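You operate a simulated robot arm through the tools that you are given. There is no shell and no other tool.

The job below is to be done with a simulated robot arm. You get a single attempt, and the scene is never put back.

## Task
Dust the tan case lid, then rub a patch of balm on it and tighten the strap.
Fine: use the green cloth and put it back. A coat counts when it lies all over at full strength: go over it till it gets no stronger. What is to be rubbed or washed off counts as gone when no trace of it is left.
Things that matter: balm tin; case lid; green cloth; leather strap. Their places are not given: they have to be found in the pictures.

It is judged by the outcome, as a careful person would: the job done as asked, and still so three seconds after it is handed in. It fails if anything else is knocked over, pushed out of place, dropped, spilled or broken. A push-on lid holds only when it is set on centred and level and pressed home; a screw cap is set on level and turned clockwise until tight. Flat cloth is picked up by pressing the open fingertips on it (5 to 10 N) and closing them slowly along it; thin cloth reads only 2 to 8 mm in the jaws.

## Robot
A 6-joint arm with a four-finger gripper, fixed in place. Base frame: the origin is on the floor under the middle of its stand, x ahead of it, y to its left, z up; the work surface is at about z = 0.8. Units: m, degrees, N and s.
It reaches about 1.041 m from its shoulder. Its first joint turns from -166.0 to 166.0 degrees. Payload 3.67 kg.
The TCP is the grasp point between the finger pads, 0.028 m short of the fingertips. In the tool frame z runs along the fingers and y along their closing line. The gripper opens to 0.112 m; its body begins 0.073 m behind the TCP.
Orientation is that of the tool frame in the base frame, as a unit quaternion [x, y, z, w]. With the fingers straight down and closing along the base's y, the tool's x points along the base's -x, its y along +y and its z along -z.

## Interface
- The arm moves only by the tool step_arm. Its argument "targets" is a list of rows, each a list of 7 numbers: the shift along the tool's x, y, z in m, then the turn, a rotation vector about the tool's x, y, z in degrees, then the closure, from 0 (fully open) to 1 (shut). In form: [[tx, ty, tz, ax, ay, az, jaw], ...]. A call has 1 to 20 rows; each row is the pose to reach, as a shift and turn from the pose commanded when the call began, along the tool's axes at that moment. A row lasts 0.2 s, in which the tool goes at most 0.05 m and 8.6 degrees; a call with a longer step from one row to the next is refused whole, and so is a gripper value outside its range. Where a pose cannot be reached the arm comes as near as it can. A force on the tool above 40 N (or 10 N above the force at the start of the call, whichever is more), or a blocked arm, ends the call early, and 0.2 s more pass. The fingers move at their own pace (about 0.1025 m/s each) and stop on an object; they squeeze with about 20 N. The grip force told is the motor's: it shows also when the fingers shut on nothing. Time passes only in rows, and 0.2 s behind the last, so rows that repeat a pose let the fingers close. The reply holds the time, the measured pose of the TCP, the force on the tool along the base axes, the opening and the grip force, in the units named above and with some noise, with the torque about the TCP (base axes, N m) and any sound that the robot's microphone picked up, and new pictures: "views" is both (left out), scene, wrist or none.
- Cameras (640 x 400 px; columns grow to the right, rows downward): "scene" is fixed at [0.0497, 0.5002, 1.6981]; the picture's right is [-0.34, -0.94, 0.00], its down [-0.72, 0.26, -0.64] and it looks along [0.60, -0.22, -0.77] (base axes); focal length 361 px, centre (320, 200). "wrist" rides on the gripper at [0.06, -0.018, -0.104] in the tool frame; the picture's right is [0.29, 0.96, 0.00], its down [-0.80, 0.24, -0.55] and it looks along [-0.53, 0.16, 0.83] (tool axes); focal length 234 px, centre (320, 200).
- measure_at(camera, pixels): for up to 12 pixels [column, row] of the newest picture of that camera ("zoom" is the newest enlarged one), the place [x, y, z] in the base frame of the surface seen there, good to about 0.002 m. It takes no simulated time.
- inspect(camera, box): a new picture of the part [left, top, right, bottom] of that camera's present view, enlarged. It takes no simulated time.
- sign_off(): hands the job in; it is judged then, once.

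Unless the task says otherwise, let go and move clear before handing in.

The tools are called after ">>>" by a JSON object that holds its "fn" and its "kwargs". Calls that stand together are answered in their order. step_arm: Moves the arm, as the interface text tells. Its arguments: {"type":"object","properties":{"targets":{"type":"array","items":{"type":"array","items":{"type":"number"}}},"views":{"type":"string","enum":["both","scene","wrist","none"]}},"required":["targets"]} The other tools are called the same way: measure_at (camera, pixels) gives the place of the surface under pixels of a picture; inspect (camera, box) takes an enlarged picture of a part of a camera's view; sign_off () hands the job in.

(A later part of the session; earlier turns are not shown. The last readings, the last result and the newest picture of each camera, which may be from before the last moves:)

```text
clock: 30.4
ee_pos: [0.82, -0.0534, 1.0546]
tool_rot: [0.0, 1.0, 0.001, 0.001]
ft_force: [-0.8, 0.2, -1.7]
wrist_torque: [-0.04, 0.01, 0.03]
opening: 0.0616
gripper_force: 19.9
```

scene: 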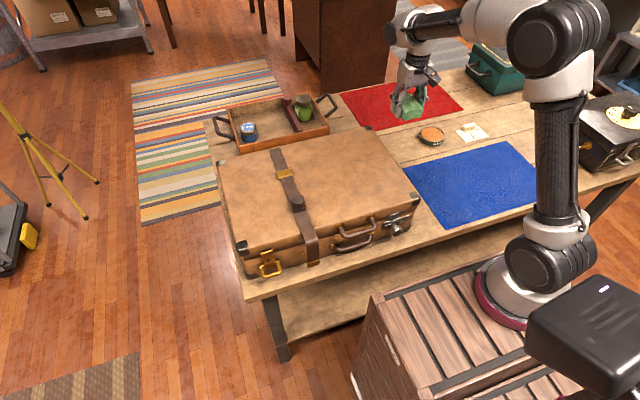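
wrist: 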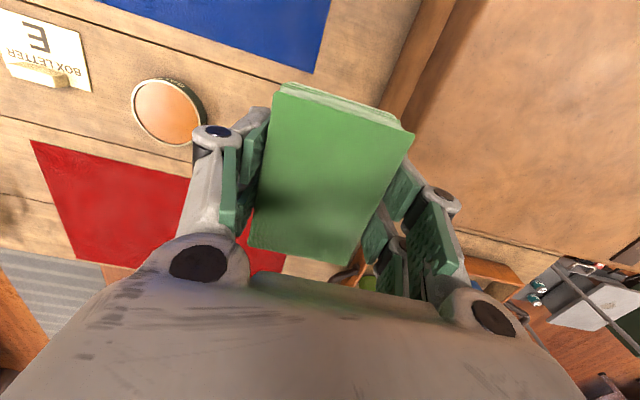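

>>> {"fn": "inspect", "kwargs": {"camera": "scene", "box": [300, 125, 390, 185]}}

>>> {"fn": "inspect", "kwargs": {"camera": "scene", "box": [385, 70, 465, 155]}}

>>> {"fn": "measure_at", "kwargs": {"camera": "wrist", "pixels": [[290, 95], [402, 134], [345, 250], [255, 235], [330, 160], [289, 86], [172, 85], [150, 110], [190, 100], [167, 143], [205, 108], [133, 100]]}}

```text
6.67 times, centred on (345, 155) of scene
```

zoom: 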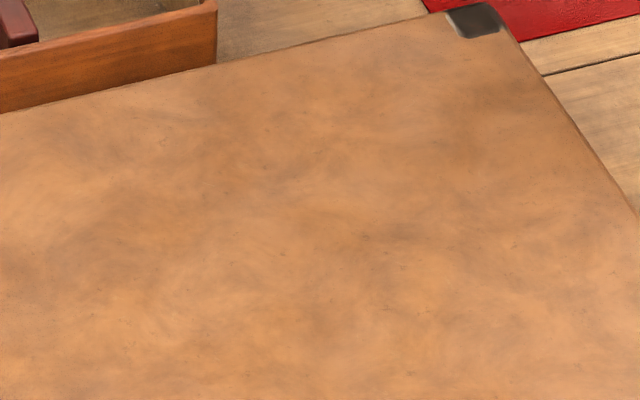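

```text
4.71 times, centred on (425, 112) of scene
```

zoom: 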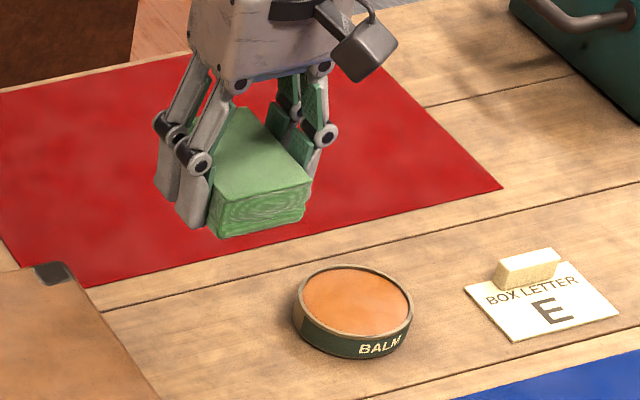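

```text
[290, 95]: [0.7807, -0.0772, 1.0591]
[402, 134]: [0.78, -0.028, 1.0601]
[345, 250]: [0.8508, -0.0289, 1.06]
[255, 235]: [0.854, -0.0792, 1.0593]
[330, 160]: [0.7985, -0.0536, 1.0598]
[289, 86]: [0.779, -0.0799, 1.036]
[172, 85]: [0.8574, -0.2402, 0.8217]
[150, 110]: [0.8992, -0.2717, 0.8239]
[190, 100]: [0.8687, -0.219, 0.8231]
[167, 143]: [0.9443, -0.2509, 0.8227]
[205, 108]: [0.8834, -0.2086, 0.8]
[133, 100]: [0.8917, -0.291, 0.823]
```

The dust is completely gone. Now the balm: tin centre ≈(0.8995,−0.248), rim z 0.8235, balm z 0.821. I'll go above the tin with the pad centred over it.

>>> {"fn": "step_arm", "kwargs": {"targets": [[-0.015, -0.035, 0, 0, 0, 0, 1], [-0.03, -0.07, 0, 0, 0, 0, 1], [-0.045, -0.105, 0, 0, 0, 0, 1], [-0.06, -0.14, 0.0, 0, 0, 0, 1], [-0.0825, -0.1776, 0.0, 0, 0, 0, 1], [-0.0825, -0.1946, 0.035, 0, 0, 0, 1], [-0.0825, -0.1946, 0.08, 0, 0, 0, 1], [-0.0825, -0.1946, 0.12, 0, 0, 0, 1], [-0.0825, -0.1946, 0.155, 0, 0, 0, 1], [-0.0825, -0.1946, 0.175, 0, 0, 0, 1], [-0.0825, -0.1946, 0.175, 0, 0, 0, 1]]}}

```text
clock: 32.8
ee_pos: [0.9029, -0.2493, 0.8764]
tool_rot: [0.001, 1.0, 0.0, 0.001]
ft_force: [0.0, 0.8, -0.2]
wrist_torque: [-0.01, -0.02, -0.06]
opening: 0.0615
gripper_force: 20.0
```

scene: 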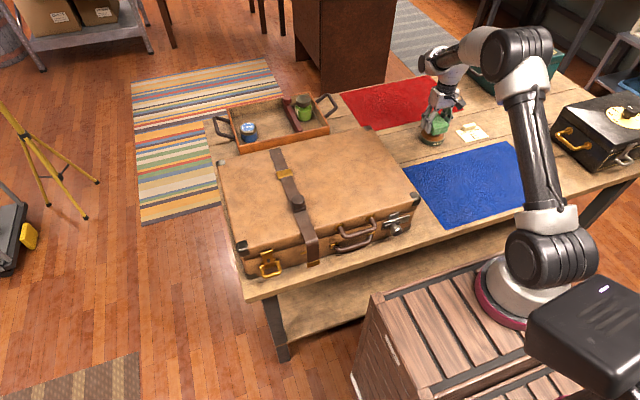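
wrist: 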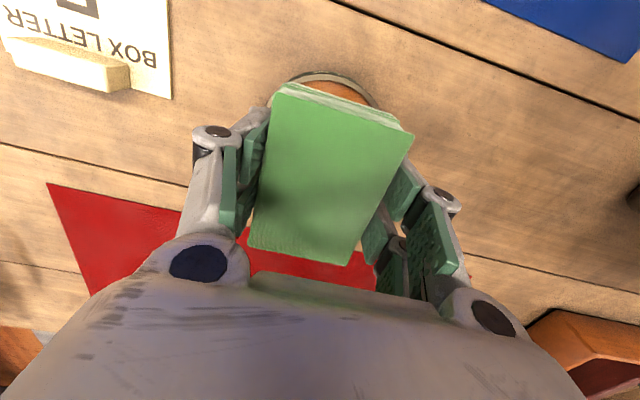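

The pad is right above the tin. Lowering slowly until it presses on the balm.

>>> {"fn": "step_arm", "kwargs": {"targets": [[0, 0, 0.012, 0, 0, 0, 1], [0, 0, 0.02, 0, 0, 0, 1], [0, 0, 0.024, 0, 0, 0, 1], [0, 0, 0.026, 0, 0, 0, 1], [0, 0, 0.026, 0, 0, 0, 1]], "views": "scene"}}

>>> {"fn": "inspect", "kwargs": {"camera": "scene", "box": [405, 90, 475, 160]}}

```text
clock: 34.0
ee_pos: [0.9027, -0.2499, 0.8506]
tool_rot: [0.0, 1.0, 0.0, 0.0]
ft_force: [-0.9, -0.1, 0.0]
wrist_torque: [0.01, -0.01, 0.0]
opening: 0.0615
gripper_force: 19.6
```

scene: 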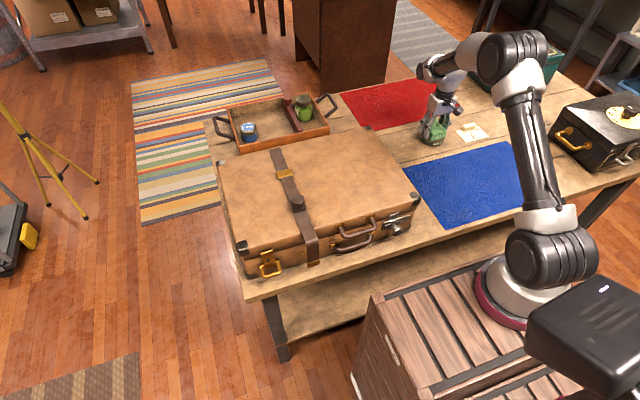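

```text
5.71 times, centred on (440, 125) of scene
```

zoom: 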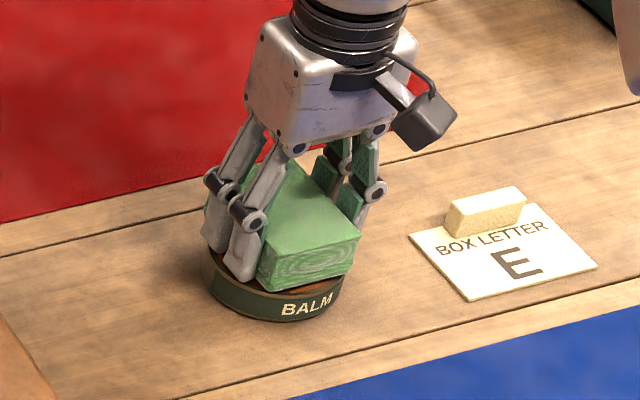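

No contact yet at z 0.8506. Lowering another 3 mm in small steps.

>>> {"fn": "step_arm", "kwargs": {"targets": [[0, 0, 0.001, 0, 0, 0, 1], [0, 0, 0.002, 0, 0, 0, 1], [0, 0, 0.003, 0, 0, 0, 1], [0, 0, 0.003, 0, 0, 0, 1]], "views": "none"}}

```text
clock: 35.0
ee_pos: [0.9026, -0.2495, 0.8493]
tool_rot: [0.0, 1.0, 0.0, 0.0]
ft_force: [-0.6, -0.3, 8.6]
wrist_torque: [-0.06, 0.03, 0.01]
opening: 0.0615
gripper_force: 20.2
```

8.6 N of contact on the balm. I'll press 1 mm more, hold briefly, then lift a little and look at the balm and pad.

>>> {"fn": "step_arm", "kwargs": {"targets": [[0, 0, 0.0007, 0, 0, 0, 1], [0, 0, 0.001, 0, 0, 0, 1], [0, 0, 0.001, 0, 0, 0, 1], [0, 0, 0.001, 0, 0, 0, 1], [0, 0, 0.001, 0, 0, 0, 1]], "views": "none"}}

```text
clock: 36.2
ee_pos: [0.9015, -0.2495, 0.8485]
tool_rot: [0.0, 1.0, -0.001, 0.001]
ft_force: [4.6, -1.7, 22.9]
wrist_torque: [-0.13, -0.17, -0.02]
opening: 0.0618
gripper_force: 20.3
```

Pressed at 23 N. Lifting straight up to look at the tin and pad.

>>> {"fn": "step_arm", "kwargs": {"targets": [[0, 0, -0.005, 0, 0, 0, 1], [0, 0, -0.03, 0, 0, 0, 1], [0, 0, -0.07, 0, 0, 0, 1], [0, 0, -0.12, 0, 0, 0, 1], [0, 0.03, -0.16, 0, 0, 0, 1], [0, 0.07, -0.18, 0, 0, 0, 1], [0, 0.07, -0.18, 0, 0, 0, 1]]}}

>>> {"fn": "inspect", "kwargs": {"camera": "scene", "box": [385, 70, 475, 160]}}

```text
clock: 37.8
ee_pos: [0.9032, -0.1781, 1.0272]
tool_rot: [-0.001, 1.0, 0.0, 0.0]
ft_force: [-0.2, -0.7, -1.2]
wrist_torque: [-0.04, -0.03, 0.02]
opening: 0.0615
gripper_force: 20.1
```

scene: 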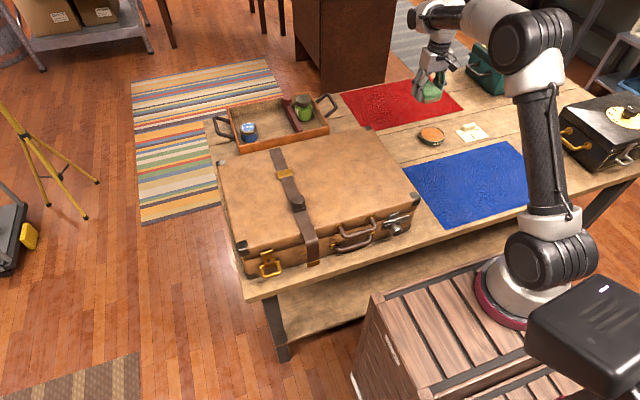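
wrist: 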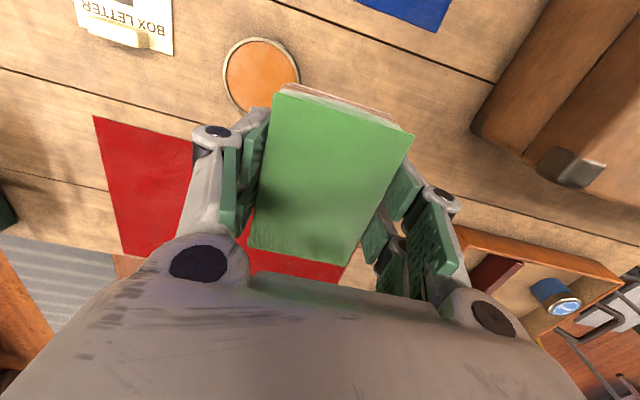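

```text
4.44 times, centred on (430, 115) of scene
```

zoom: 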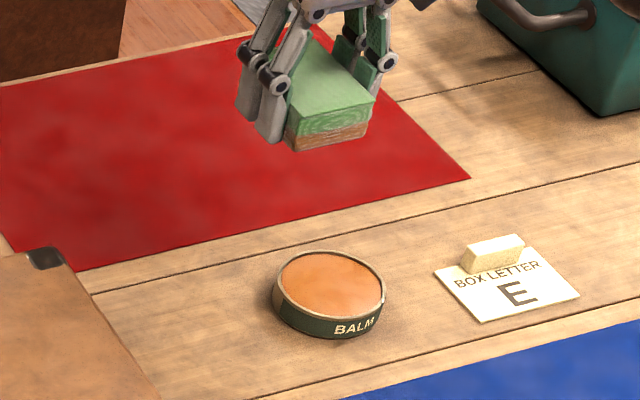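

The pad's underside now has an orange tint, so it is loaded with balm. Before rubbing, I'll look over the lid for any marked or scuffed patch.

>>> {"fn": "inspect", "kwargs": {"camera": "scene", "box": [290, 130, 420, 230]}}

>>> {"fn": "inspect", "kwargs": {"camera": "scene", "box": [215, 140, 320, 250]}}

```text
4.00 times, centred on (355, 180) of scene
```

zoom: 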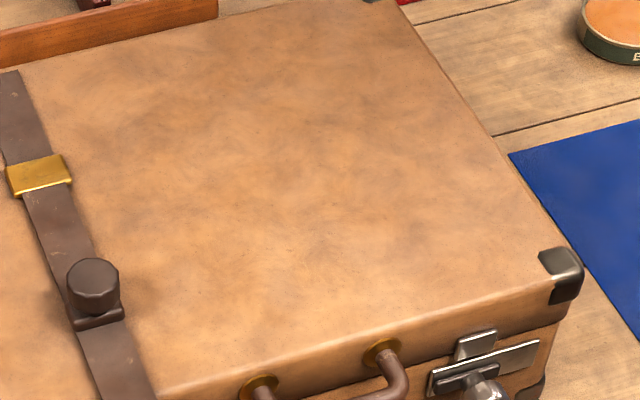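

```text
3.64 times, centred on (268, 195) of scene
```

zoom: 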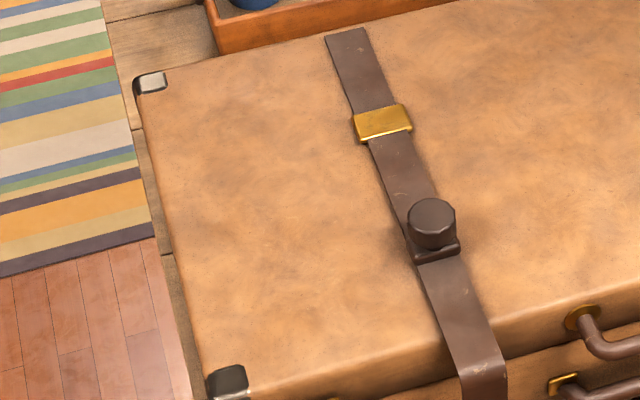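

No marked spot on the lid, so I'll put the balm on the dusted area around (0.783, 0.18). Carrying the loaded pad there.

>>> {"fn": "step_arm", "kwargs": {"targets": [[0.012, 0.035, -0.02, 0, 0, 0, 1], [0.026, 0.075, -0.03, 0, 0, 0, 1], [0.042, 0.118, -0.03, 0, 0, 0, 1], [0.057, 0.161, -0.03, 0, 0, 0, 1], [0.072, 0.204, -0.03, 0, 0, 0, 1], [0.087, 0.247, -0.03, 0, 0, 0, 1], [0.102, 0.29, -0.02, 0, 0, 0, 1], [0.117, 0.328, 0.0, 0, 0, 0, 1], [0.117, 0.328, 0.025, 0, 0, 0, 1], [0.117, 0.328, 0.038, 0, 0, 0, 1], [0.117, 0.328, 0.041, 0, 0, 0, 1], [0.117, 0.328, 0.041, 0, 0, 0, 1]], "views": "none"}}

```text
clock: 40.4
ee_pos: [0.7866, 0.1491, 0.985]
tool_rot: [0.001, 1.0, 0.0, 0.0]
ft_force: [-0.1, -0.2, -0.1]
wrist_torque: [0.01, 0.04, -0.01]
opening: 0.0613
gripper_force: 20.0
```

No contact yet at z 0.985; lowering in sub-millimetre steps.

>>> {"fn": "step_arm", "kwargs": {"targets": [[0, 0, 0.001, 0, 0, 0, 1], [0, 0, 0.002, 0, 0, 0, 1], [0, 0, 0.0027, 0, 0, 0, 1], [0, 0, 0.0027, 0, 0, 0, 1]], "views": "none"}}

```text
clock: 41.4
ee_pos: [0.7854, 0.1488, 0.9818]
tool_rot: [0.0, 1.0, 0.001, 0.0]
ft_force: [-0.4, 0.8, -0.1]
wrist_torque: [-0.03, 0.02, 0.01]
opening: 0.0613
gripper_force: 20.1
```

Still none at 0.982 (the pad has ridden up slightly in the jaws). A further 2.5 mm.

>>> {"fn": "step_arm", "kwargs": {"targets": [[0, 0, 0.0008, 0, 0, 0, 1], [0, 0, 0.0016, 0, 0, 0, 1], [0, 0, 0.0022, 0, 0, 0, 1], [0, 0, 0.0022, 0, 0, 0, 1]], "views": "wrist"}}

```text
clock: 42.4
ee_pos: [0.7856, 0.1497, 0.981]
tool_rot: [0.0, 1.0, 0.0, 0.001]
ft_force: [-0.1, 0.6, 20.1]
wrist_torque: [-0.03, 0.22, 0.0]
opening: 0.0617
gripper_force: 20.4
```

wrist: 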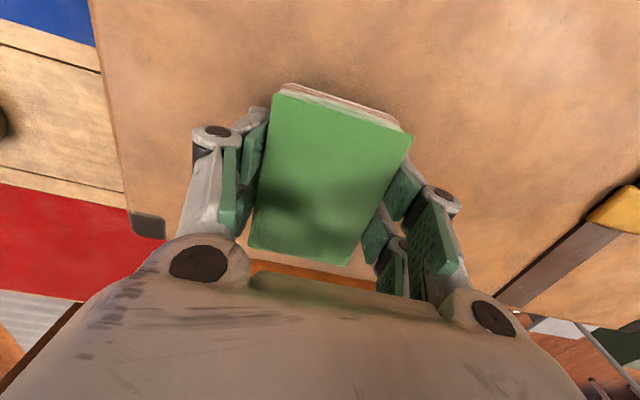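

20 N at z 0.981. Easing slightly and rubbing back and forth between y 0.149 and 0.211.

>>> {"fn": "step_arm", "kwargs": {"targets": [[0, 0.015, -0.0005, 0, 0, 0, 1], [0, 0.03, -0.0005, 0, 0, 0, 1], [0, 0.045, -0.0005, 0, 0, 0, 1], [0, 0.0625, -0.0005, 0, 0, 0, 1], [0, 0.045, -0.0005, 0, 0, 0, 1], [0, 0.03, -0.0005, 0, 0, 0, 1], [0, 0.015, -0.0005, 0, 0, 0, 1], [0, 0, -0.0005, 0, 0, 0, 1]], "views": "none"}}

```text
clock: 44.2
ee_pos: [0.7853, 0.1484, 0.9817]
tool_rot: [-0.001, 1.0, 0.0, 0.0]
ft_force: [0.1, 2.8, 7.5]
wrist_torque: [0.32, -0.15, 0.04]
opening: 0.0614
gripper_force: 20.0
```

Contact held at ~7 N. I'll lift off and step aside to see what the rub left.

>>> {"fn": "step_arm", "kwargs": {"targets": [[0, 0, -0.02, 0, 0, 0, 1], [0, -0.04, -0.04, 0, 0, 0, 1], [0, -0.085, -0.045, 0, 0, 0, 1], [0, -0.13, -0.045, 0, 0, 0, 1], [0, -0.13, -0.045, 0, 0, 0, 1]]}}

>>> {"fn": "inspect", "kwargs": {"camera": "scene", "box": [290, 125, 390, 195]}}

```text
clock: 45.4
ee_pos: [0.7853, 0.0171, 1.0247]
tool_rot: [0.0, 1.0, 0.001, 0.0]
ft_force: [-1.0, 0.3, -0.6]
wrist_torque: [0.02, 0.01, -0.02]
opening: 0.0615
gripper_force: 19.7
```

scene: 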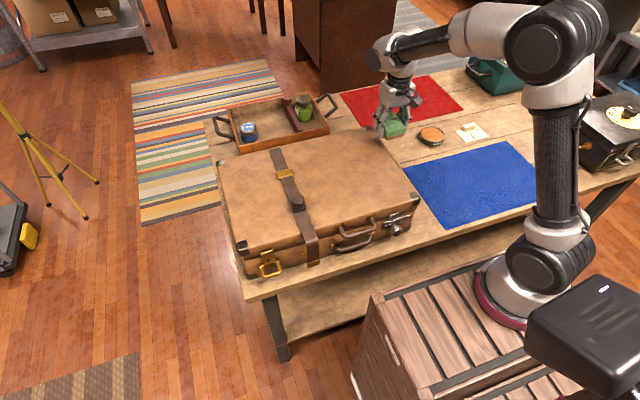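
wrist: 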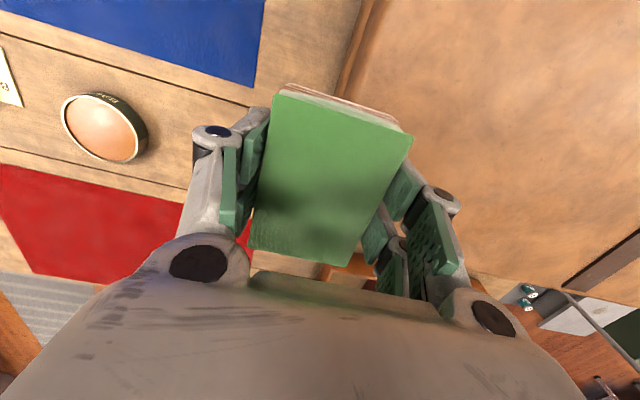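

```text
5.71 times, centred on (340, 160) of scene
```

zoom: 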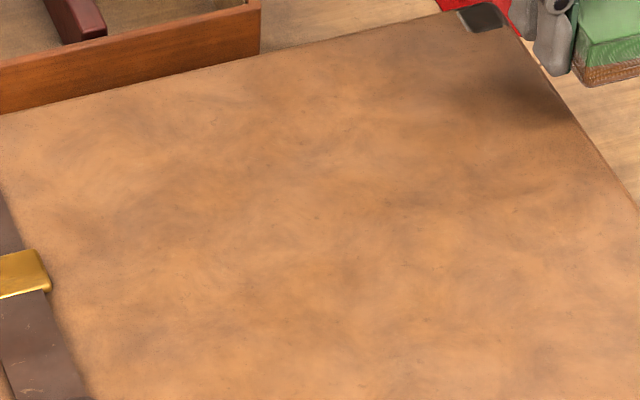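

I can't see a patch yet. Comparing with the same zoom as before.

>>> {"fn": "inspect", "kwargs": {"camera": "scene", "box": [300, 125, 390, 185]}}

>>> {"fn": "inspect", "kwargs": {"camera": "wrist", "box": [380, 20, 640, 260]}}

>>> {"fn": "inspect", "kwargs": {"camera": "scene", "box": [360, 80, 440, 150]}}

```text
6.67 times, centred on (345, 155) of scene
```

zoom: 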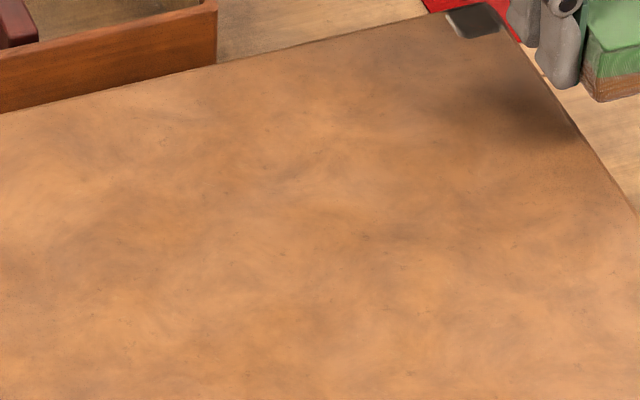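

```text
1.67 times, centred on (510, 140) of wrist
```

zoom: 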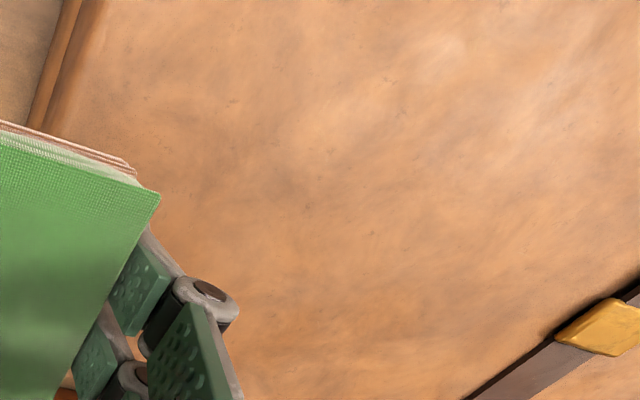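

```text
5.71 times, centred on (400, 115) of scene
```

zoom: 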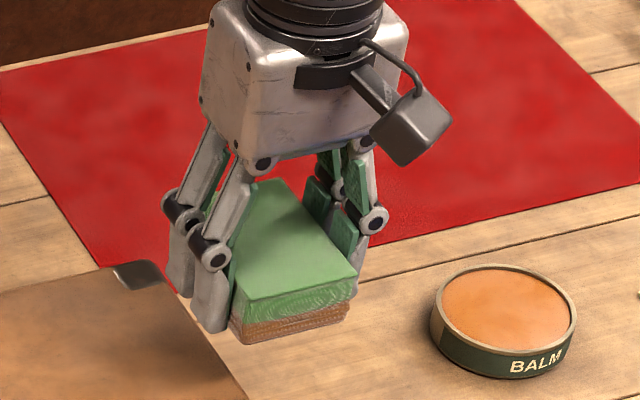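

The pad's lower band is clearly orange, but the lid shows no clear coat yet. I'll rub the same patch repeatedly with steadier pressure.

>>> {"fn": "step_arm", "kwargs": {"targets": [[0, 0.045, 0, 0, 0, 0, 1], [0, 0.09, 0, 0, 0, 0, 1], [0, 0.132, 0.01, 0, 0, 0, 1], [0, 0.132, 0.03, 0, 0, 0, 1], [0, 0.132, 0.04, 0, 0, 0, 1], [0, 0.132, 0.0425, 0, 0, 0, 1], [0, 0.132, 0.044, 0, 0, 0, 1], [0, 0.132, 0.044, 0, 0, 0, 1]], "views": "none"}}

```text
clock: 47.2
ee_pos: [0.7866, 0.1495, 0.9826]
tool_rot: [0.0, 1.0, 0.001, 0.0]
ft_force: [-0.1, 1.0, -0.6]
wrist_torque: [-0.01, -0.01, 0.0]
opening: 0.0617
gripper_force: 20.6
```

>>> {"fn": "step_arm", "kwargs": {"targets": [[0, 0, 0.0007, 0, 0, 0, 1], [0, 0, 0.0014, 0, 0, 0, 1], [0, 0, 0.0014, 0, 0, 0, 1]], "views": "none"}}

```text
clock: 48.0
ee_pos: [0.7866, 0.1491, 0.9819]
tool_rot: [0.0, 1.0, 0.0, 0.0]
ft_force: [-1.1, -2.9, 7.5]
wrist_torque: [0.11, 0.11, 0.01]
opening: 0.0615
gripper_force: 19.5
```

7.5 N of contact. Now five passes over the patch.

>>> {"fn": "step_arm", "kwargs": {"targets": [[0, 0.015, 0.0006, 0, 0, 0, 1], [0, 0.03, 0.0006, 0, 0, 0, 1], [0, 0.045, 0.0006, 0, 0, 0, 1], [0, 0.0625, 0.0006, 0, 0, 0, 1], [0, 0.045, 0.0006, 0, 0, 0, 1], [0, 0.03, 0.0006, 0, 0, 0, 1], [0, 0.015, 0.0006, 0, 0, 0, 1], [0, 0, 0.0006, 0, 0, 0, 1], [0, 0.015, 0.0006, 0, 0, 0, 1], [0, 0.03, 0.0006, 0, 0, 0, 1], [0, 0.045, 0.0006, 0, 0, 0, 1], [0, 0.0625, 0.0006, 0, 0, 0, 1], [0, 0.045, 0.0006, 0, 0, 0, 1], [0, 0.03, 0.0006, 0, 0, 0, 1], [0, 0.015, 0.0006, 0, 0, 0, 1], [0, 0, 0.0006, 0, 0, 0, 1]], "views": "none"}}

```text
clock: 51.4
ee_pos: [0.7866, 0.1488, 0.9812]
tool_rot: [0.0, 1.0, -0.001, 0.0]
ft_force: [0.1, 4.9, 8.4]
wrist_torque: [0.39, -0.14, 0.08]
opening: 0.0617
gripper_force: 20.2
```

Still 8 N at the end of the strokes. Lifting off to look at the patch.

>>> {"fn": "step_arm", "kwargs": {"targets": [[0, 0, -0.02, 0, 0, 0, 1], [0, -0.04, -0.04, 0, 0, 0, 1], [0, -0.085, -0.045, 0, 0, 0, 1], [0, -0.13, -0.045, 0, 0, 0, 1], [0, -0.17, -0.045, 0, 0, 0, 1], [0, -0.17, -0.045, 0, 0, 0, 1]]}}

>>> {"fn": "inspect", "kwargs": {"camera": "scene", "box": [300, 125, 390, 185]}}

>>> {"fn": "inspect", "kwargs": {"camera": "scene", "box": [220, 120, 430, 250]}}

```text
clock: 52.8
ee_pos: [0.786, -0.0201, 1.0264]
tool_rot: [-0.001, 1.0, 0.0, 0.0]
ft_force: [-0.1, -0.1, -0.1]
wrist_torque: [-0.04, 0.03, 0.01]
opening: 0.0613
gripper_force: 20.1
```

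scene: 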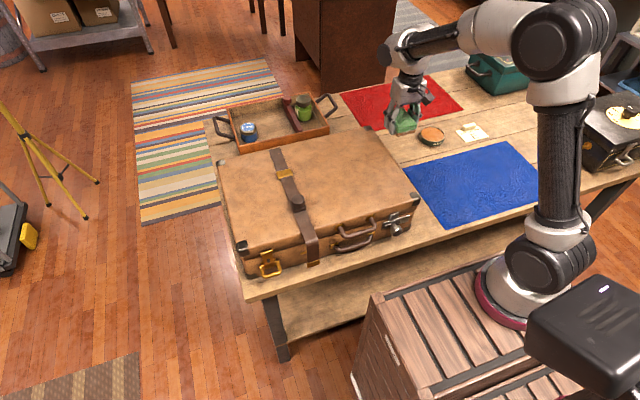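
wrist: 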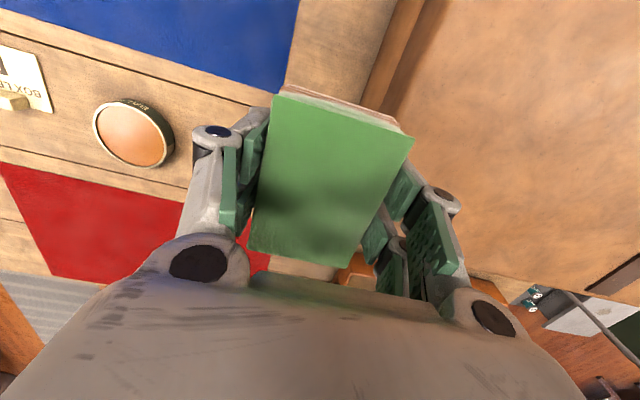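

```text
6.67 times, centred on (345, 155) of scene
```

zoom: 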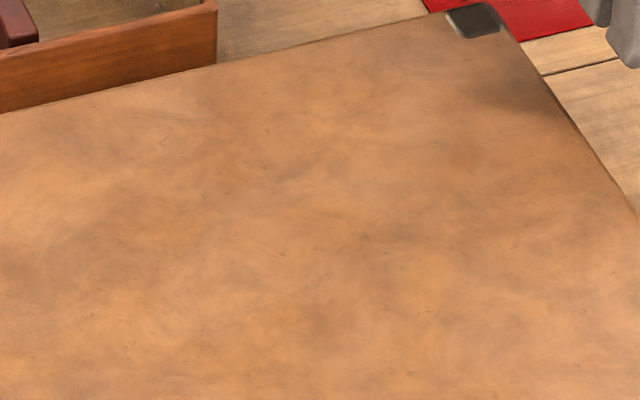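

```text
3.05 times, centred on (325, 185) of scene
```

zoom: 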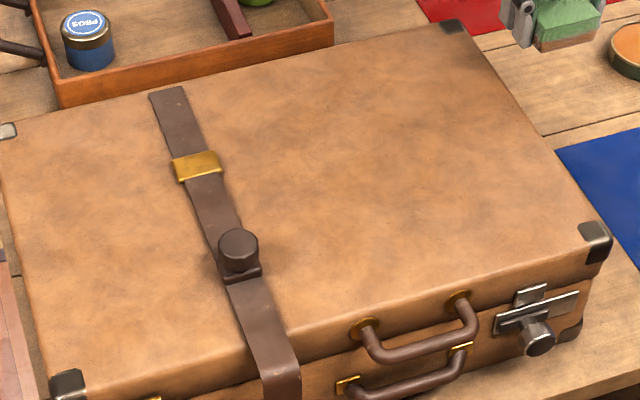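

No obvious coat in the scene view; the balm's colour is close to the lid's. I'll look from closer with the wrist camera, from (0.837, 0.024, 1.10).

>>> {"fn": "step_arm", "kwargs": {"targets": [[-0.025, 0.02, -0.035, 0, 0, 0, 1], [-0.05, 0.044, -0.075, 0, 0, 0, 1], [-0.05, 0.044, -0.075, 0, 0, 0, 1]]}}

>>> {"fn": "inspect", "kwargs": {"camera": "wrist", "box": [380, 20, 640, 260]}}

```text
refused: row 2 steps farther than a row can; nothing moved
```

```text
1.67 times, centred on (510, 140) of wrist
```

zoom: 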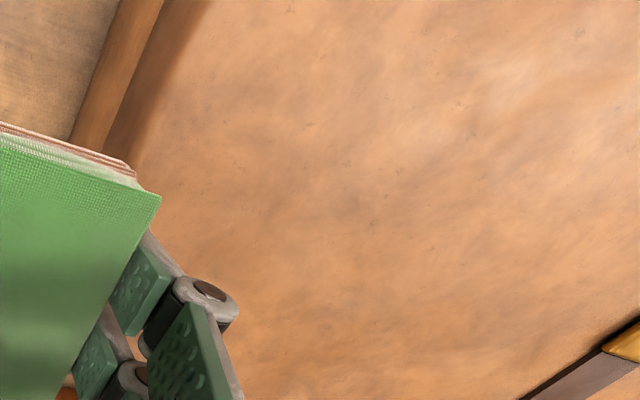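

That row was too long; repeating in smaller steps.

>>> {"fn": "step_arm", "kwargs": {"targets": [[-0.018, 0.015, -0.03, 0, 0, 0, 1], [-0.035, 0.03, -0.055, 0, 0, 0, 1], [-0.05, 0.044, -0.075, 0, 0, 0, 1], [-0.05, 0.044, -0.075, 0, 0, 0, 1]]}}

>>> {"fn": "inspect", "kwargs": {"camera": "wrist", "box": [380, 20, 640, 260]}}

>>> {"fn": "measure_at", "kwargs": {"camera": "wrist", "pixels": [[480, 110], [440, 60], [560, 60], [450, 160], [580, 160], [520, 200]]}}

```text
clock: 53.8
ee_pos: [0.8357, 0.0231, 1.1015]
tool_rot: [-0.001, 1.0, 0.0, 0.0]
ft_force: [-0.1, 0.0, -0.4]
wrist_torque: [0.01, 0.02, 0.01]
opening: 0.0615
gripper_force: 20.1
```

scene: 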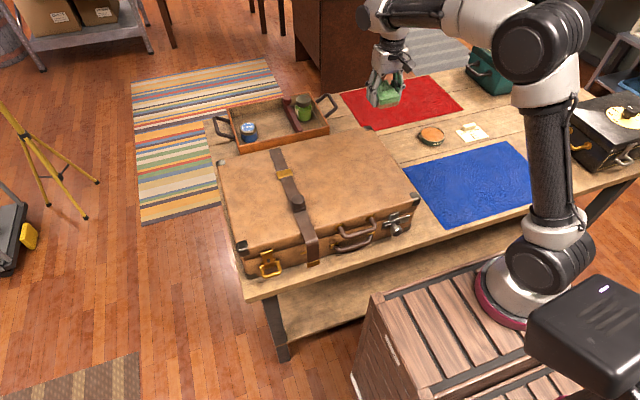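
wrist: 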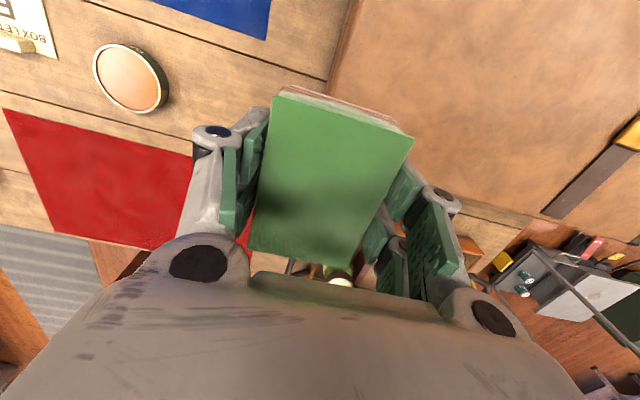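

```text
1.67 times, centred on (510, 140) of wrist
```

zoom: 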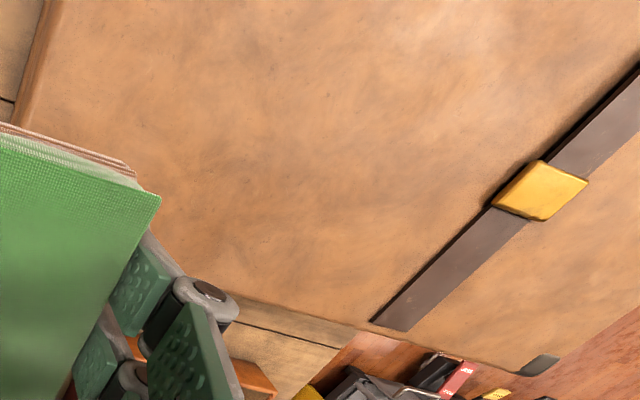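

```text
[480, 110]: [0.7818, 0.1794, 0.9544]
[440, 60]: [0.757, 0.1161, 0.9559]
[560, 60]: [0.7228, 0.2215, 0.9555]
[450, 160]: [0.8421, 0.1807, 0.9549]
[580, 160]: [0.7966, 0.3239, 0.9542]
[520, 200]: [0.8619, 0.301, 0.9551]
```

Nothing visible on the patch even close up. I suspect the fingertips may be touching before the pad, so I'll measure how the pad sits in the jaws now.

>>> {"fn": "measure_at", "kwargs": {"camera": "wrist", "pixels": [[290, 102], [400, 138], [345, 255], [255, 240], [330, 165], [330, 120], [272, 100], [267, 115]]}}

>>> {"fn": "inspect", "kwargs": {"camera": "scene", "box": [360, 40, 420, 110]}}

```text
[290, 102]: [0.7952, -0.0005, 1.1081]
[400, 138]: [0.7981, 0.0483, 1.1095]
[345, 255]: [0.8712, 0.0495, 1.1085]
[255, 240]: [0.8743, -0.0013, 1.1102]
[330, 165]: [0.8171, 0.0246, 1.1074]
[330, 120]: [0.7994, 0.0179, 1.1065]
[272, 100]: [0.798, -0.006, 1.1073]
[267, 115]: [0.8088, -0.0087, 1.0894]
```

```text
5.71 times, centred on (390, 75) of scene
```

zoom: 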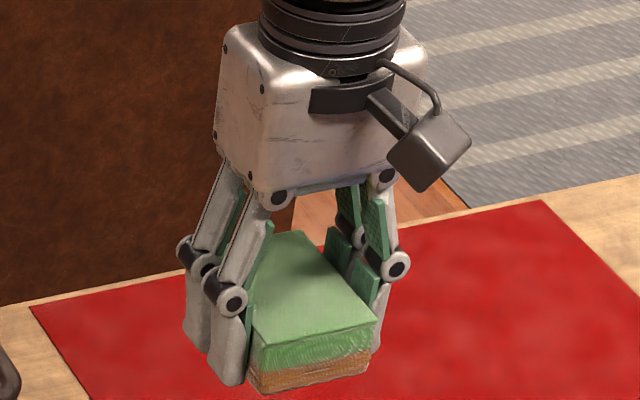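

>>> {"fn": "measure_at", "kwargs": {"camera": "zoom", "pixels": [[262, 388], [365, 368], [310, 378], [262, 345], [228, 380], [235, 370], [200, 345], [265, 360], [360, 350], [375, 325], [250, 380], [373, 345]]}}

```text
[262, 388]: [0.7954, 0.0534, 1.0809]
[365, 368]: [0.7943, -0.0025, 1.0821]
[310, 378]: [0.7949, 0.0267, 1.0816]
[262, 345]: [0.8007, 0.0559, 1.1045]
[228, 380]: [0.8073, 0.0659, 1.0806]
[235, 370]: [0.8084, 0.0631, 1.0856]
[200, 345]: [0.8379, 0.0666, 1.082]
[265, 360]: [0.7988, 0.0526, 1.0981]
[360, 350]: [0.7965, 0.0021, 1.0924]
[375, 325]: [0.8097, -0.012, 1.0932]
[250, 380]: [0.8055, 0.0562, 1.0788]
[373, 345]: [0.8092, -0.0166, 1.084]
```

The pad's underside is roughly level with or slightly below the tips. I'll zoom on the boundary of the rubbed area to look for a faint edge.

>>> {"fn": "inspect", "kwargs": {"camera": "wrist", "box": [410, 20, 570, 200]}}

>>> {"fn": "inspect", "kwargs": {"camera": "scene", "box": [310, 135, 370, 175]}}

```text
2.22 times, centred on (490, 110) of wrist
```

zoom: 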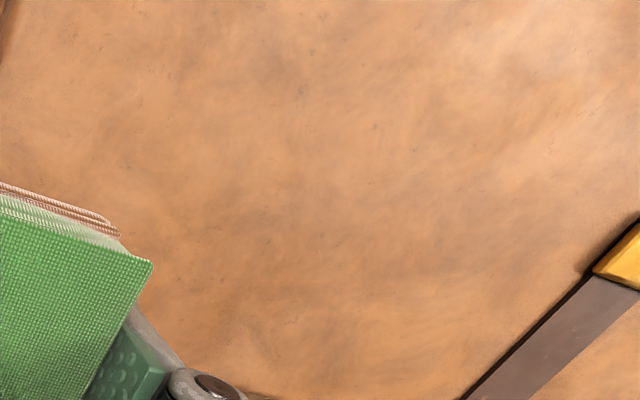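

```text
10.00 times, centred on (340, 155) of scene
```

zoom: 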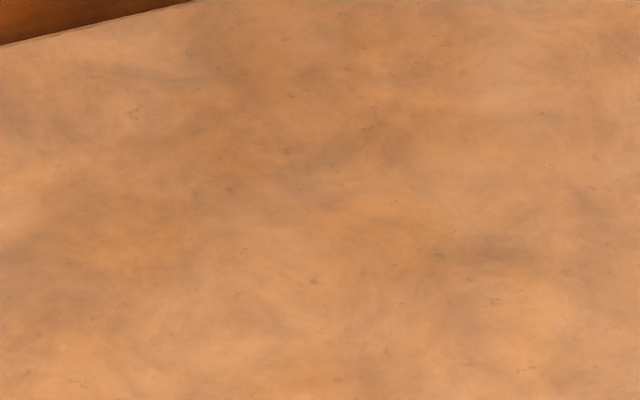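

The pad has ridden up flush with the fingertips, so the tips were likely doing the rubbing. I'll set the pad flat on the lid in the patch, loosen, raise the fingers ~7 mm and re-grip so that it protrudes again.

>>> {"fn": "step_arm", "kwargs": {"targets": [[0.015, 0.045, 0, 0, 0, 0, 1], [0.03, 0.09, 0.01, 0, 0, 0, 1], [0.045, 0.13, 0.03, 0, 0, 0, 1], [0.05, 0.157, 0.065, 0, 0, 0, 1], [0.05, 0.157, 0.1, 0, 0, 0, 1], [0.05, 0.157, 0.115, 0, 0, 0, 1], [0.05, 0.157, 0.118, 0, 0, 0, 1], [0.05, 0.157, 0.118, 0, 0, 0, 1]], "views": "none"}}

```text
clock: 55.6
ee_pos: [0.7875, 0.1812, 0.9821]
tool_rot: [0.001, 1.0, 0.0, 0.0]
ft_force: [-0.1, 1.0, -0.4]
wrist_torque: [-0.01, 0.02, 0.01]
opening: 0.0614
gripper_force: 20.1
```

>>> {"fn": "step_arm", "kwargs": {"targets": [[0, 0, 0.0005, 0, 0, 0, 1], [0, 0, 0.001, 0, 0, 0, 1], [0, 0, 0.001, 0, 0, 0, 1]], "views": "none"}}

```text
clock: 56.4
ee_pos: [0.7872, 0.1809, 0.9814]
tool_rot: [0.0, 1.0, 0.0, 0.0]
ft_force: [-0.2, -0.3, 0.0]
wrist_torque: [0.05, 0.01, -0.02]
opening: 0.0612
gripper_force: 20.1
```

No load yet at 0.9814; slightly lower.

>>> {"fn": "step_arm", "kwargs": {"targets": [[0, 0, 0.0004, 0, 0, 0, 1], [0, 0, 0.0008, 0, 0, 0, 1], [0, 0, 0.0008, 0, 0, 0, 1]], "views": "none"}}

```text
clock: 57.2
ee_pos: [0.7864, 0.1811, 0.9816]
tool_rot: [0.0, 1.0, 0.0, 0.0]
ft_force: [1.2, 0.1, 1.0]
wrist_torque: [-0.03, 0.0, 0.01]
opening: 0.0613
gripper_force: 19.8
```

Just touching (1 N). Opening slightly, raising 7 mm, and re-closing.

>>> {"fn": "step_arm", "kwargs": {"targets": [[0, 0, 0, 0, 0, 0, 0.42], [0, 0, -0.001, 0, 0, 0, 0.33], [0, 0, -0.004, 0, 0, 0, 0.33], [0, 0, -0.007, 0, 0, 0, 0.33], [0, 0, -0.007, 0, 0, 0, 0.33]]}}

>>> {"fn": "measure_at", "kwargs": {"camera": "wrist", "pixels": [[290, 92], [400, 130], [345, 250], [255, 232], [330, 160]]}}

```text
clock: 58.4
ee_pos: [0.7852, 0.1798, 0.9873]
tool_rot: [0.0, 1.0, 0.0, 0.0]
ft_force: [0.6, 0.4, 0.7]
wrist_torque: [-0.02, 0.01, 0.0]
opening: 0.0752
gripper_force: 0.1
```

scene: 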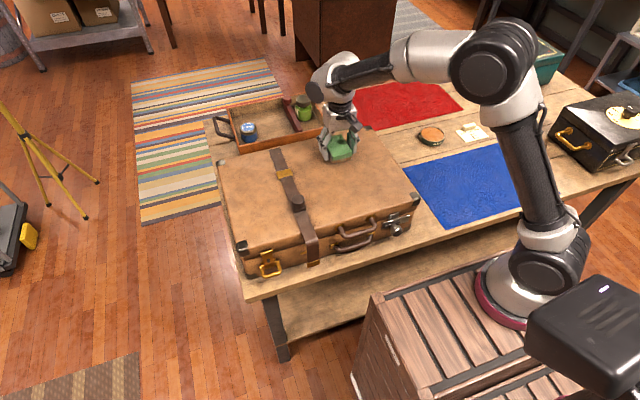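
wrist: 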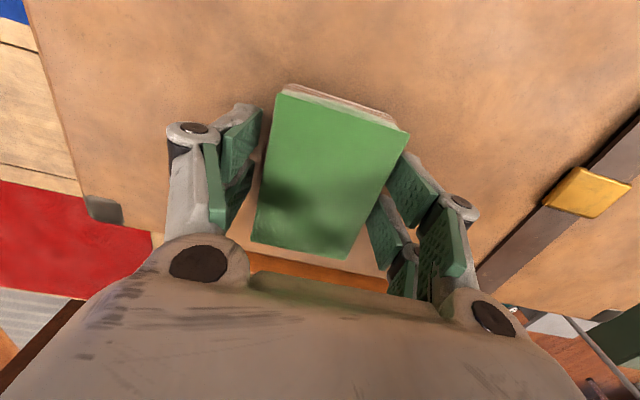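

```text
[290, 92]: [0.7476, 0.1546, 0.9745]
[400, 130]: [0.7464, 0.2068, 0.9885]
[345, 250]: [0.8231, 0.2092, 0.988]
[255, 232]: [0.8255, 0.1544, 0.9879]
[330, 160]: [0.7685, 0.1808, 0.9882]
```

The pad lies flat and centred (y 0.154–0.209), top z 0.988. Raising 2 mm more and closing.

>>> {"fn": "step_arm", "kwargs": {"targets": [[0, 0.001, -0.002, 0, 0, 0, 0.33], [0, 0.001, -0.002, 0, 0, 0, 0.4], [0, 0.001, -0.002, 0, 0, 0, 0.5], [0, 0.001, -0.002, 0, 0, 0, 0.7], [0, 0.001, -0.002, 0, 0, 0, 1], [0, 0.001, -0.002, 0, 0, 0, 1], [0, 0.001, -0.003, 0, 0, 0, 1], [0, 0.001, -0.005, 0, 0, 0, 1], [0, 0.001, -0.008, 0, 0, 0, 1], [0, 0.001, -0.012, 0, 0, 0, 1], [0, 0.001, -0.012, 0, 0, 0, 1]]}}

>>> {"fn": "measure_at", "kwargs": {"camera": "wrist", "pixels": [[295, 102], [400, 138], [345, 245], [260, 232], [330, 160]]}}

>>> {"fn": "inspect", "kwargs": {"camera": "scene", "box": [300, 100, 380, 180]}}

```text
clock: 60.8
ee_pos: [0.786, 0.1813, 0.9992]
tool_rot: [0.001, 1.0, 0.0, 0.0]
ft_force: [-0.9, -0.7, -0.4]
wrist_torque: [-0.02, -0.04, 0.02]
opening: 0.0613
gripper_force: 20.1
```

scene: 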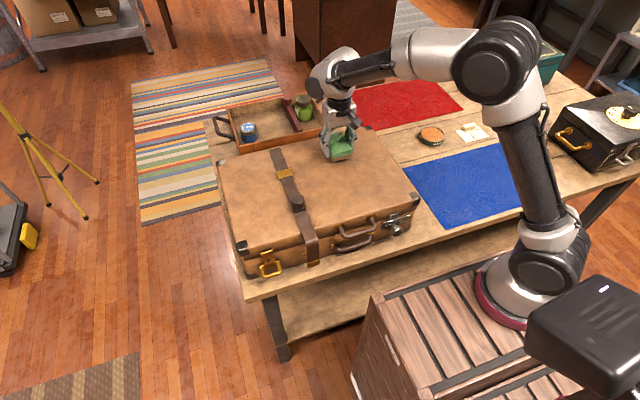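
wrist: 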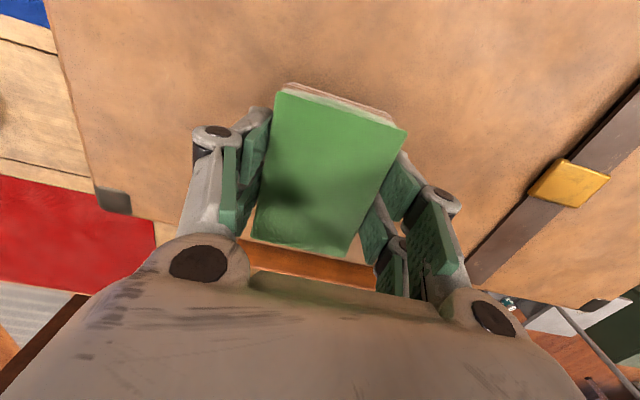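

```text
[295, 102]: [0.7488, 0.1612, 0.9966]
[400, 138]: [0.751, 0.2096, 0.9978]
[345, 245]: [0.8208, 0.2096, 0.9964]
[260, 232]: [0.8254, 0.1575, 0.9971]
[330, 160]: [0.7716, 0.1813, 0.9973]
```

```text
5.00 times, centred on (340, 140) of scene
```

zoom: 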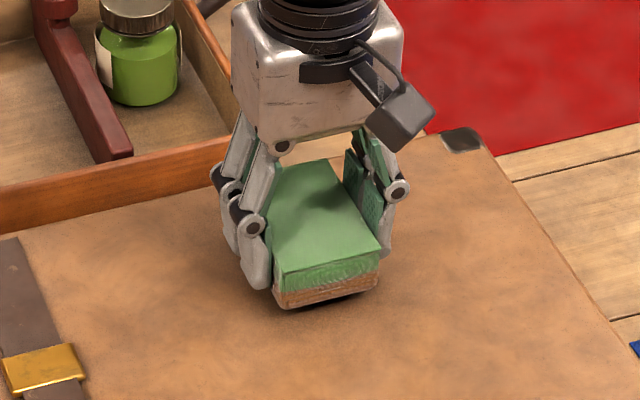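

Re-gripped: the pad now protrudes ~9 mm below the tips (visible in the zoom). Lowering gently to contact (expected TCP z≈0.990).

>>> {"fn": "step_arm", "kwargs": {"targets": [[0, 0, 0.005, 0, 0, 0, 1], [0, 0, 0.008, 0, 0, 0, 1], [0, 0, 0.009, 0, 0, 0, 1], [0, 0, 0.0095, 0, 0, 0, 1], [0, 0, 0.0095, 0, 0, 0, 1]], "views": "none"}}

```text
clock: 62.0
ee_pos: [0.7867, 0.1827, 0.99]
tool_rot: [0.001, 1.0, 0.0, 0.0]
ft_force: [-0.7, 0.0, 0.1]
wrist_torque: [0.01, 0.03, -0.02]
opening: 0.0613
gripper_force: 20.0
```

>>> {"fn": "step_arm", "kwargs": {"targets": [[0, 0, 0.0006, 0, 0, 0, 1], [0, 0, 0.0012, 0, 0, 0, 1], [0, 0, 0.0012, 0, 0, 0, 1]], "views": "none"}}

```text
clock: 62.8
ee_pos: [0.7855, 0.1816, 0.9896]
tool_rot: [0.0, 1.0, -0.001, 0.001]
ft_force: [1.2, -0.9, 13.2]
wrist_torque: [-0.1, 0.16, -0.01]
opening: 0.0615
gripper_force: 20.1
```

13 N of pad contact. Rubbing back and forth over y 0.149–0.211.

>>> {"fn": "step_arm", "kwargs": {"targets": [[0, 0.015, 0, 0, 0, 0, 1], [0, 0.03, 0, 0, 0, 0, 1], [0, 0.015, 0, 0, 0, 0, 1], [0, 0, 0, 0, 0, 0, 1], [0, -0.015, 0, 0, 0, 0, 1], [0, -0.032, 0, 0, 0, 0, 1], [0, -0.015, 0, 0, 0, 0, 1], [0, 0, 0, 0, 0, 0, 1], [0, 0.015, 0, 0, 0, 0, 1], [0, 0.03, 0, 0, 0, 0, 1], [0, 0.015, 0, 0, 0, 0, 1], [0, 0, 0, 0, 0, 0, 1], [0, -0.015, 0, 0, 0, 0, 1], [0, -0.032, 0, 0, 0, 0, 1]], "views": "none"}}

```text
clock: 65.8
ee_pos: [0.7862, 0.1503, 0.9892]
tool_rot: [0.0, 1.0, 0.0, 0.0]
ft_force: [0.3, 4.6, 9.5]
wrist_torque: [0.27, -0.16, 0.02]
opening: 0.0615
gripper_force: 20.3
```

Contact stayed at ~10 N. Lifting off and stepping aside to look.

>>> {"fn": "step_arm", "kwargs": {"targets": [[0, 0, -0.02, 0, 0, 0, 1], [0, -0.04, -0.035, 0, 0, 0, 1], [0, -0.085, -0.045, 0, 0, 0, 1], [0, -0.13, -0.045, 0, 0, 0, 1], [0, -0.17, -0.045, 0, 0, 0, 1], [0, -0.17, -0.045, 0, 0, 0, 1]]}}

>>> {"fn": "inspect", "kwargs": {"camera": "scene", "box": [300, 125, 390, 185]}}

>>> {"fn": "inspect", "kwargs": {"camera": "wrist", "box": [380, 0, 640, 240]}}

```text
clock: 67.2
ee_pos: [0.7855, -0.0201, 1.0351]
tool_rot: [0.0, 1.0, 0.0, 0.0]
ft_force: [0.2, -0.2, -1.0]
wrist_torque: [0.02, 0.0, 0.0]
opening: 0.0616
gripper_force: 20.0
```

scene: 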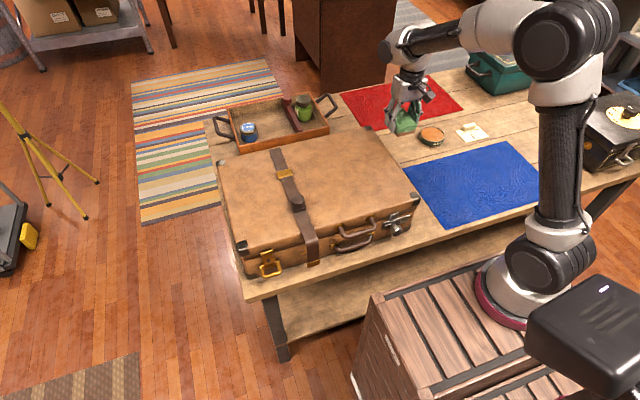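
wrist: 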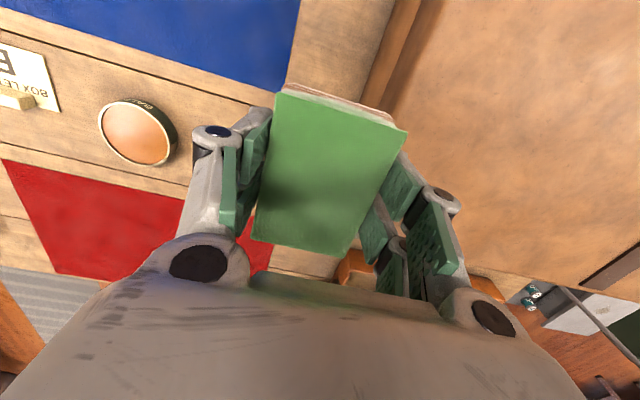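

```text
6.67 times, centred on (345, 155) of scene
```

zoom: 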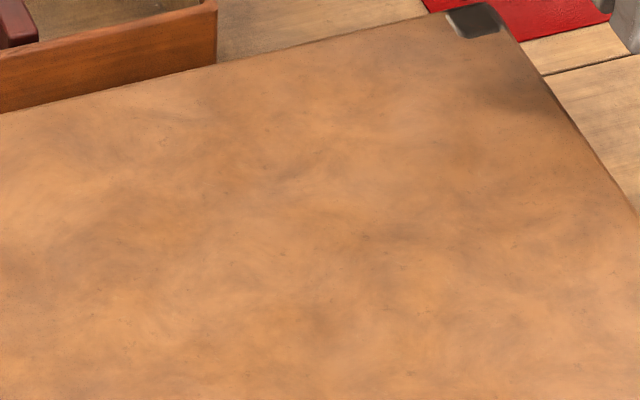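

```text
1.67 times, centred on (510, 120) of wrist
```

zoom: 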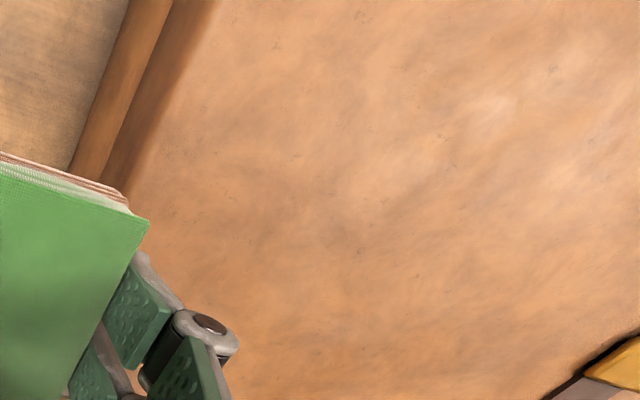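

Hard to tell by eye, since the balm's colour is near the lid's. Repeating the exact same 10× zoom as before the re-grip for a direct comparison.

>>> {"fn": "inspect", "kwargs": {"camera": "scene", "box": [310, 135, 370, 175]}}

>>> {"fn": "inspect", "kwargs": {"camera": "scene", "box": [210, 120, 430, 280]}}

```text
10.00 times, centred on (340, 155) of scene
```

zoom: 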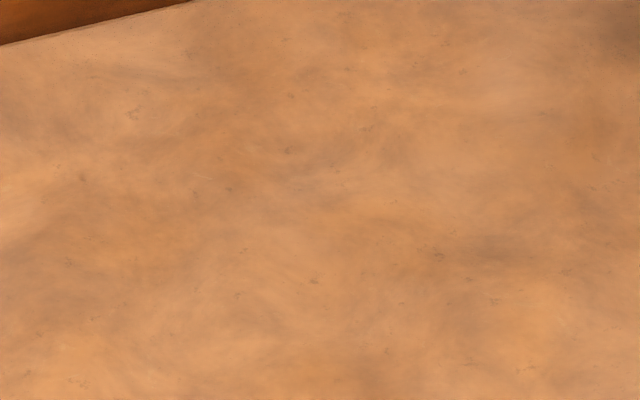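

```text
2.50 times, centred on (320, 200) of scene
```

zoom: 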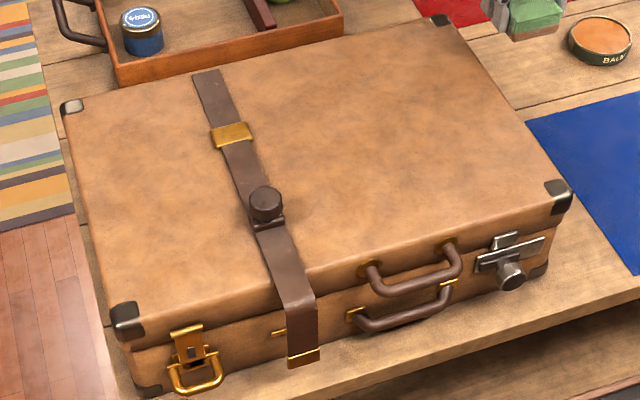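

Checking whether the paler, shinier haze in the wrist view (around px (612,60)) sits on the rubbed area.

>>> {"fn": "measure_at", "kwargs": {"camera": "wrist", "pixels": [[612, 60], [580, 80], [540, 100], [500, 110], [560, 40], [620, 130]]}}

>>> {"fn": "inspect", "kwargs": {"camera": "wrist", "box": [480, 0, 640, 200]}}

```text
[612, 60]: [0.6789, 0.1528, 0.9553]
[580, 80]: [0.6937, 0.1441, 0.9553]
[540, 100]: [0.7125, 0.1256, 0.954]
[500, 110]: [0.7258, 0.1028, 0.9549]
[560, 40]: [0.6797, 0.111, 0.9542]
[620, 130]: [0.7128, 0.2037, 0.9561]
```

```text
2.00 times, centred on (560, 100) of wrist
```

zoom: 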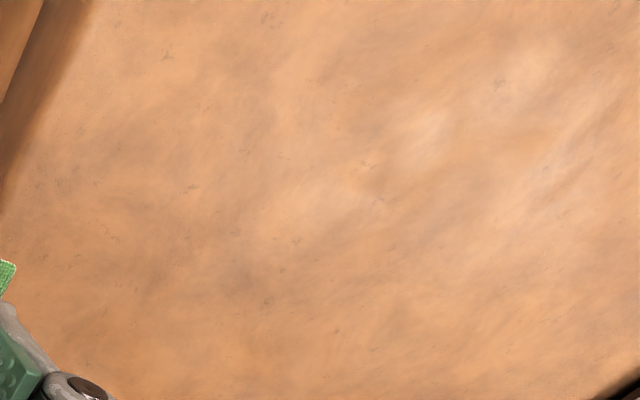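

That haze is a light reflection away from the patch. I'll try rubbing a neighbouring, never-dusted strip (x≈0.70, y 0.10→0.28) to see whether a coat shows at all.

>>> {"fn": "step_arm", "kwargs": {"targets": [[0.025, 0.035, 0, 0, 0, 0, 1], [0.05, 0.07, 0, 0, 0, 0, 1], [0.075, 0.105, 0, 0, 0, 0, 1], [0.0855, 0.12, 0.02, 0, 0, 0, 1], [0.0855, 0.12, 0.04, 0, 0, 0, 1], [0.0855, 0.12, 0.0445, 0, 0, 0, 1], [0.0855, 0.12, 0.0455, 0, 0, 0, 1], [0.0855, 0.12, 0.0455, 0, 0, 0, 1]], "views": "none"}}

```text
clock: 69.0
ee_pos: [0.7012, 0.1008, 0.9889]
tool_rot: [0.0, 1.0, 0.001, 0.002]
ft_force: [1.7, -1.8, 24.0]
wrist_torque: [-0.06, 0.09, -0.03]
opening: 0.0614
gripper_force: 19.7
```

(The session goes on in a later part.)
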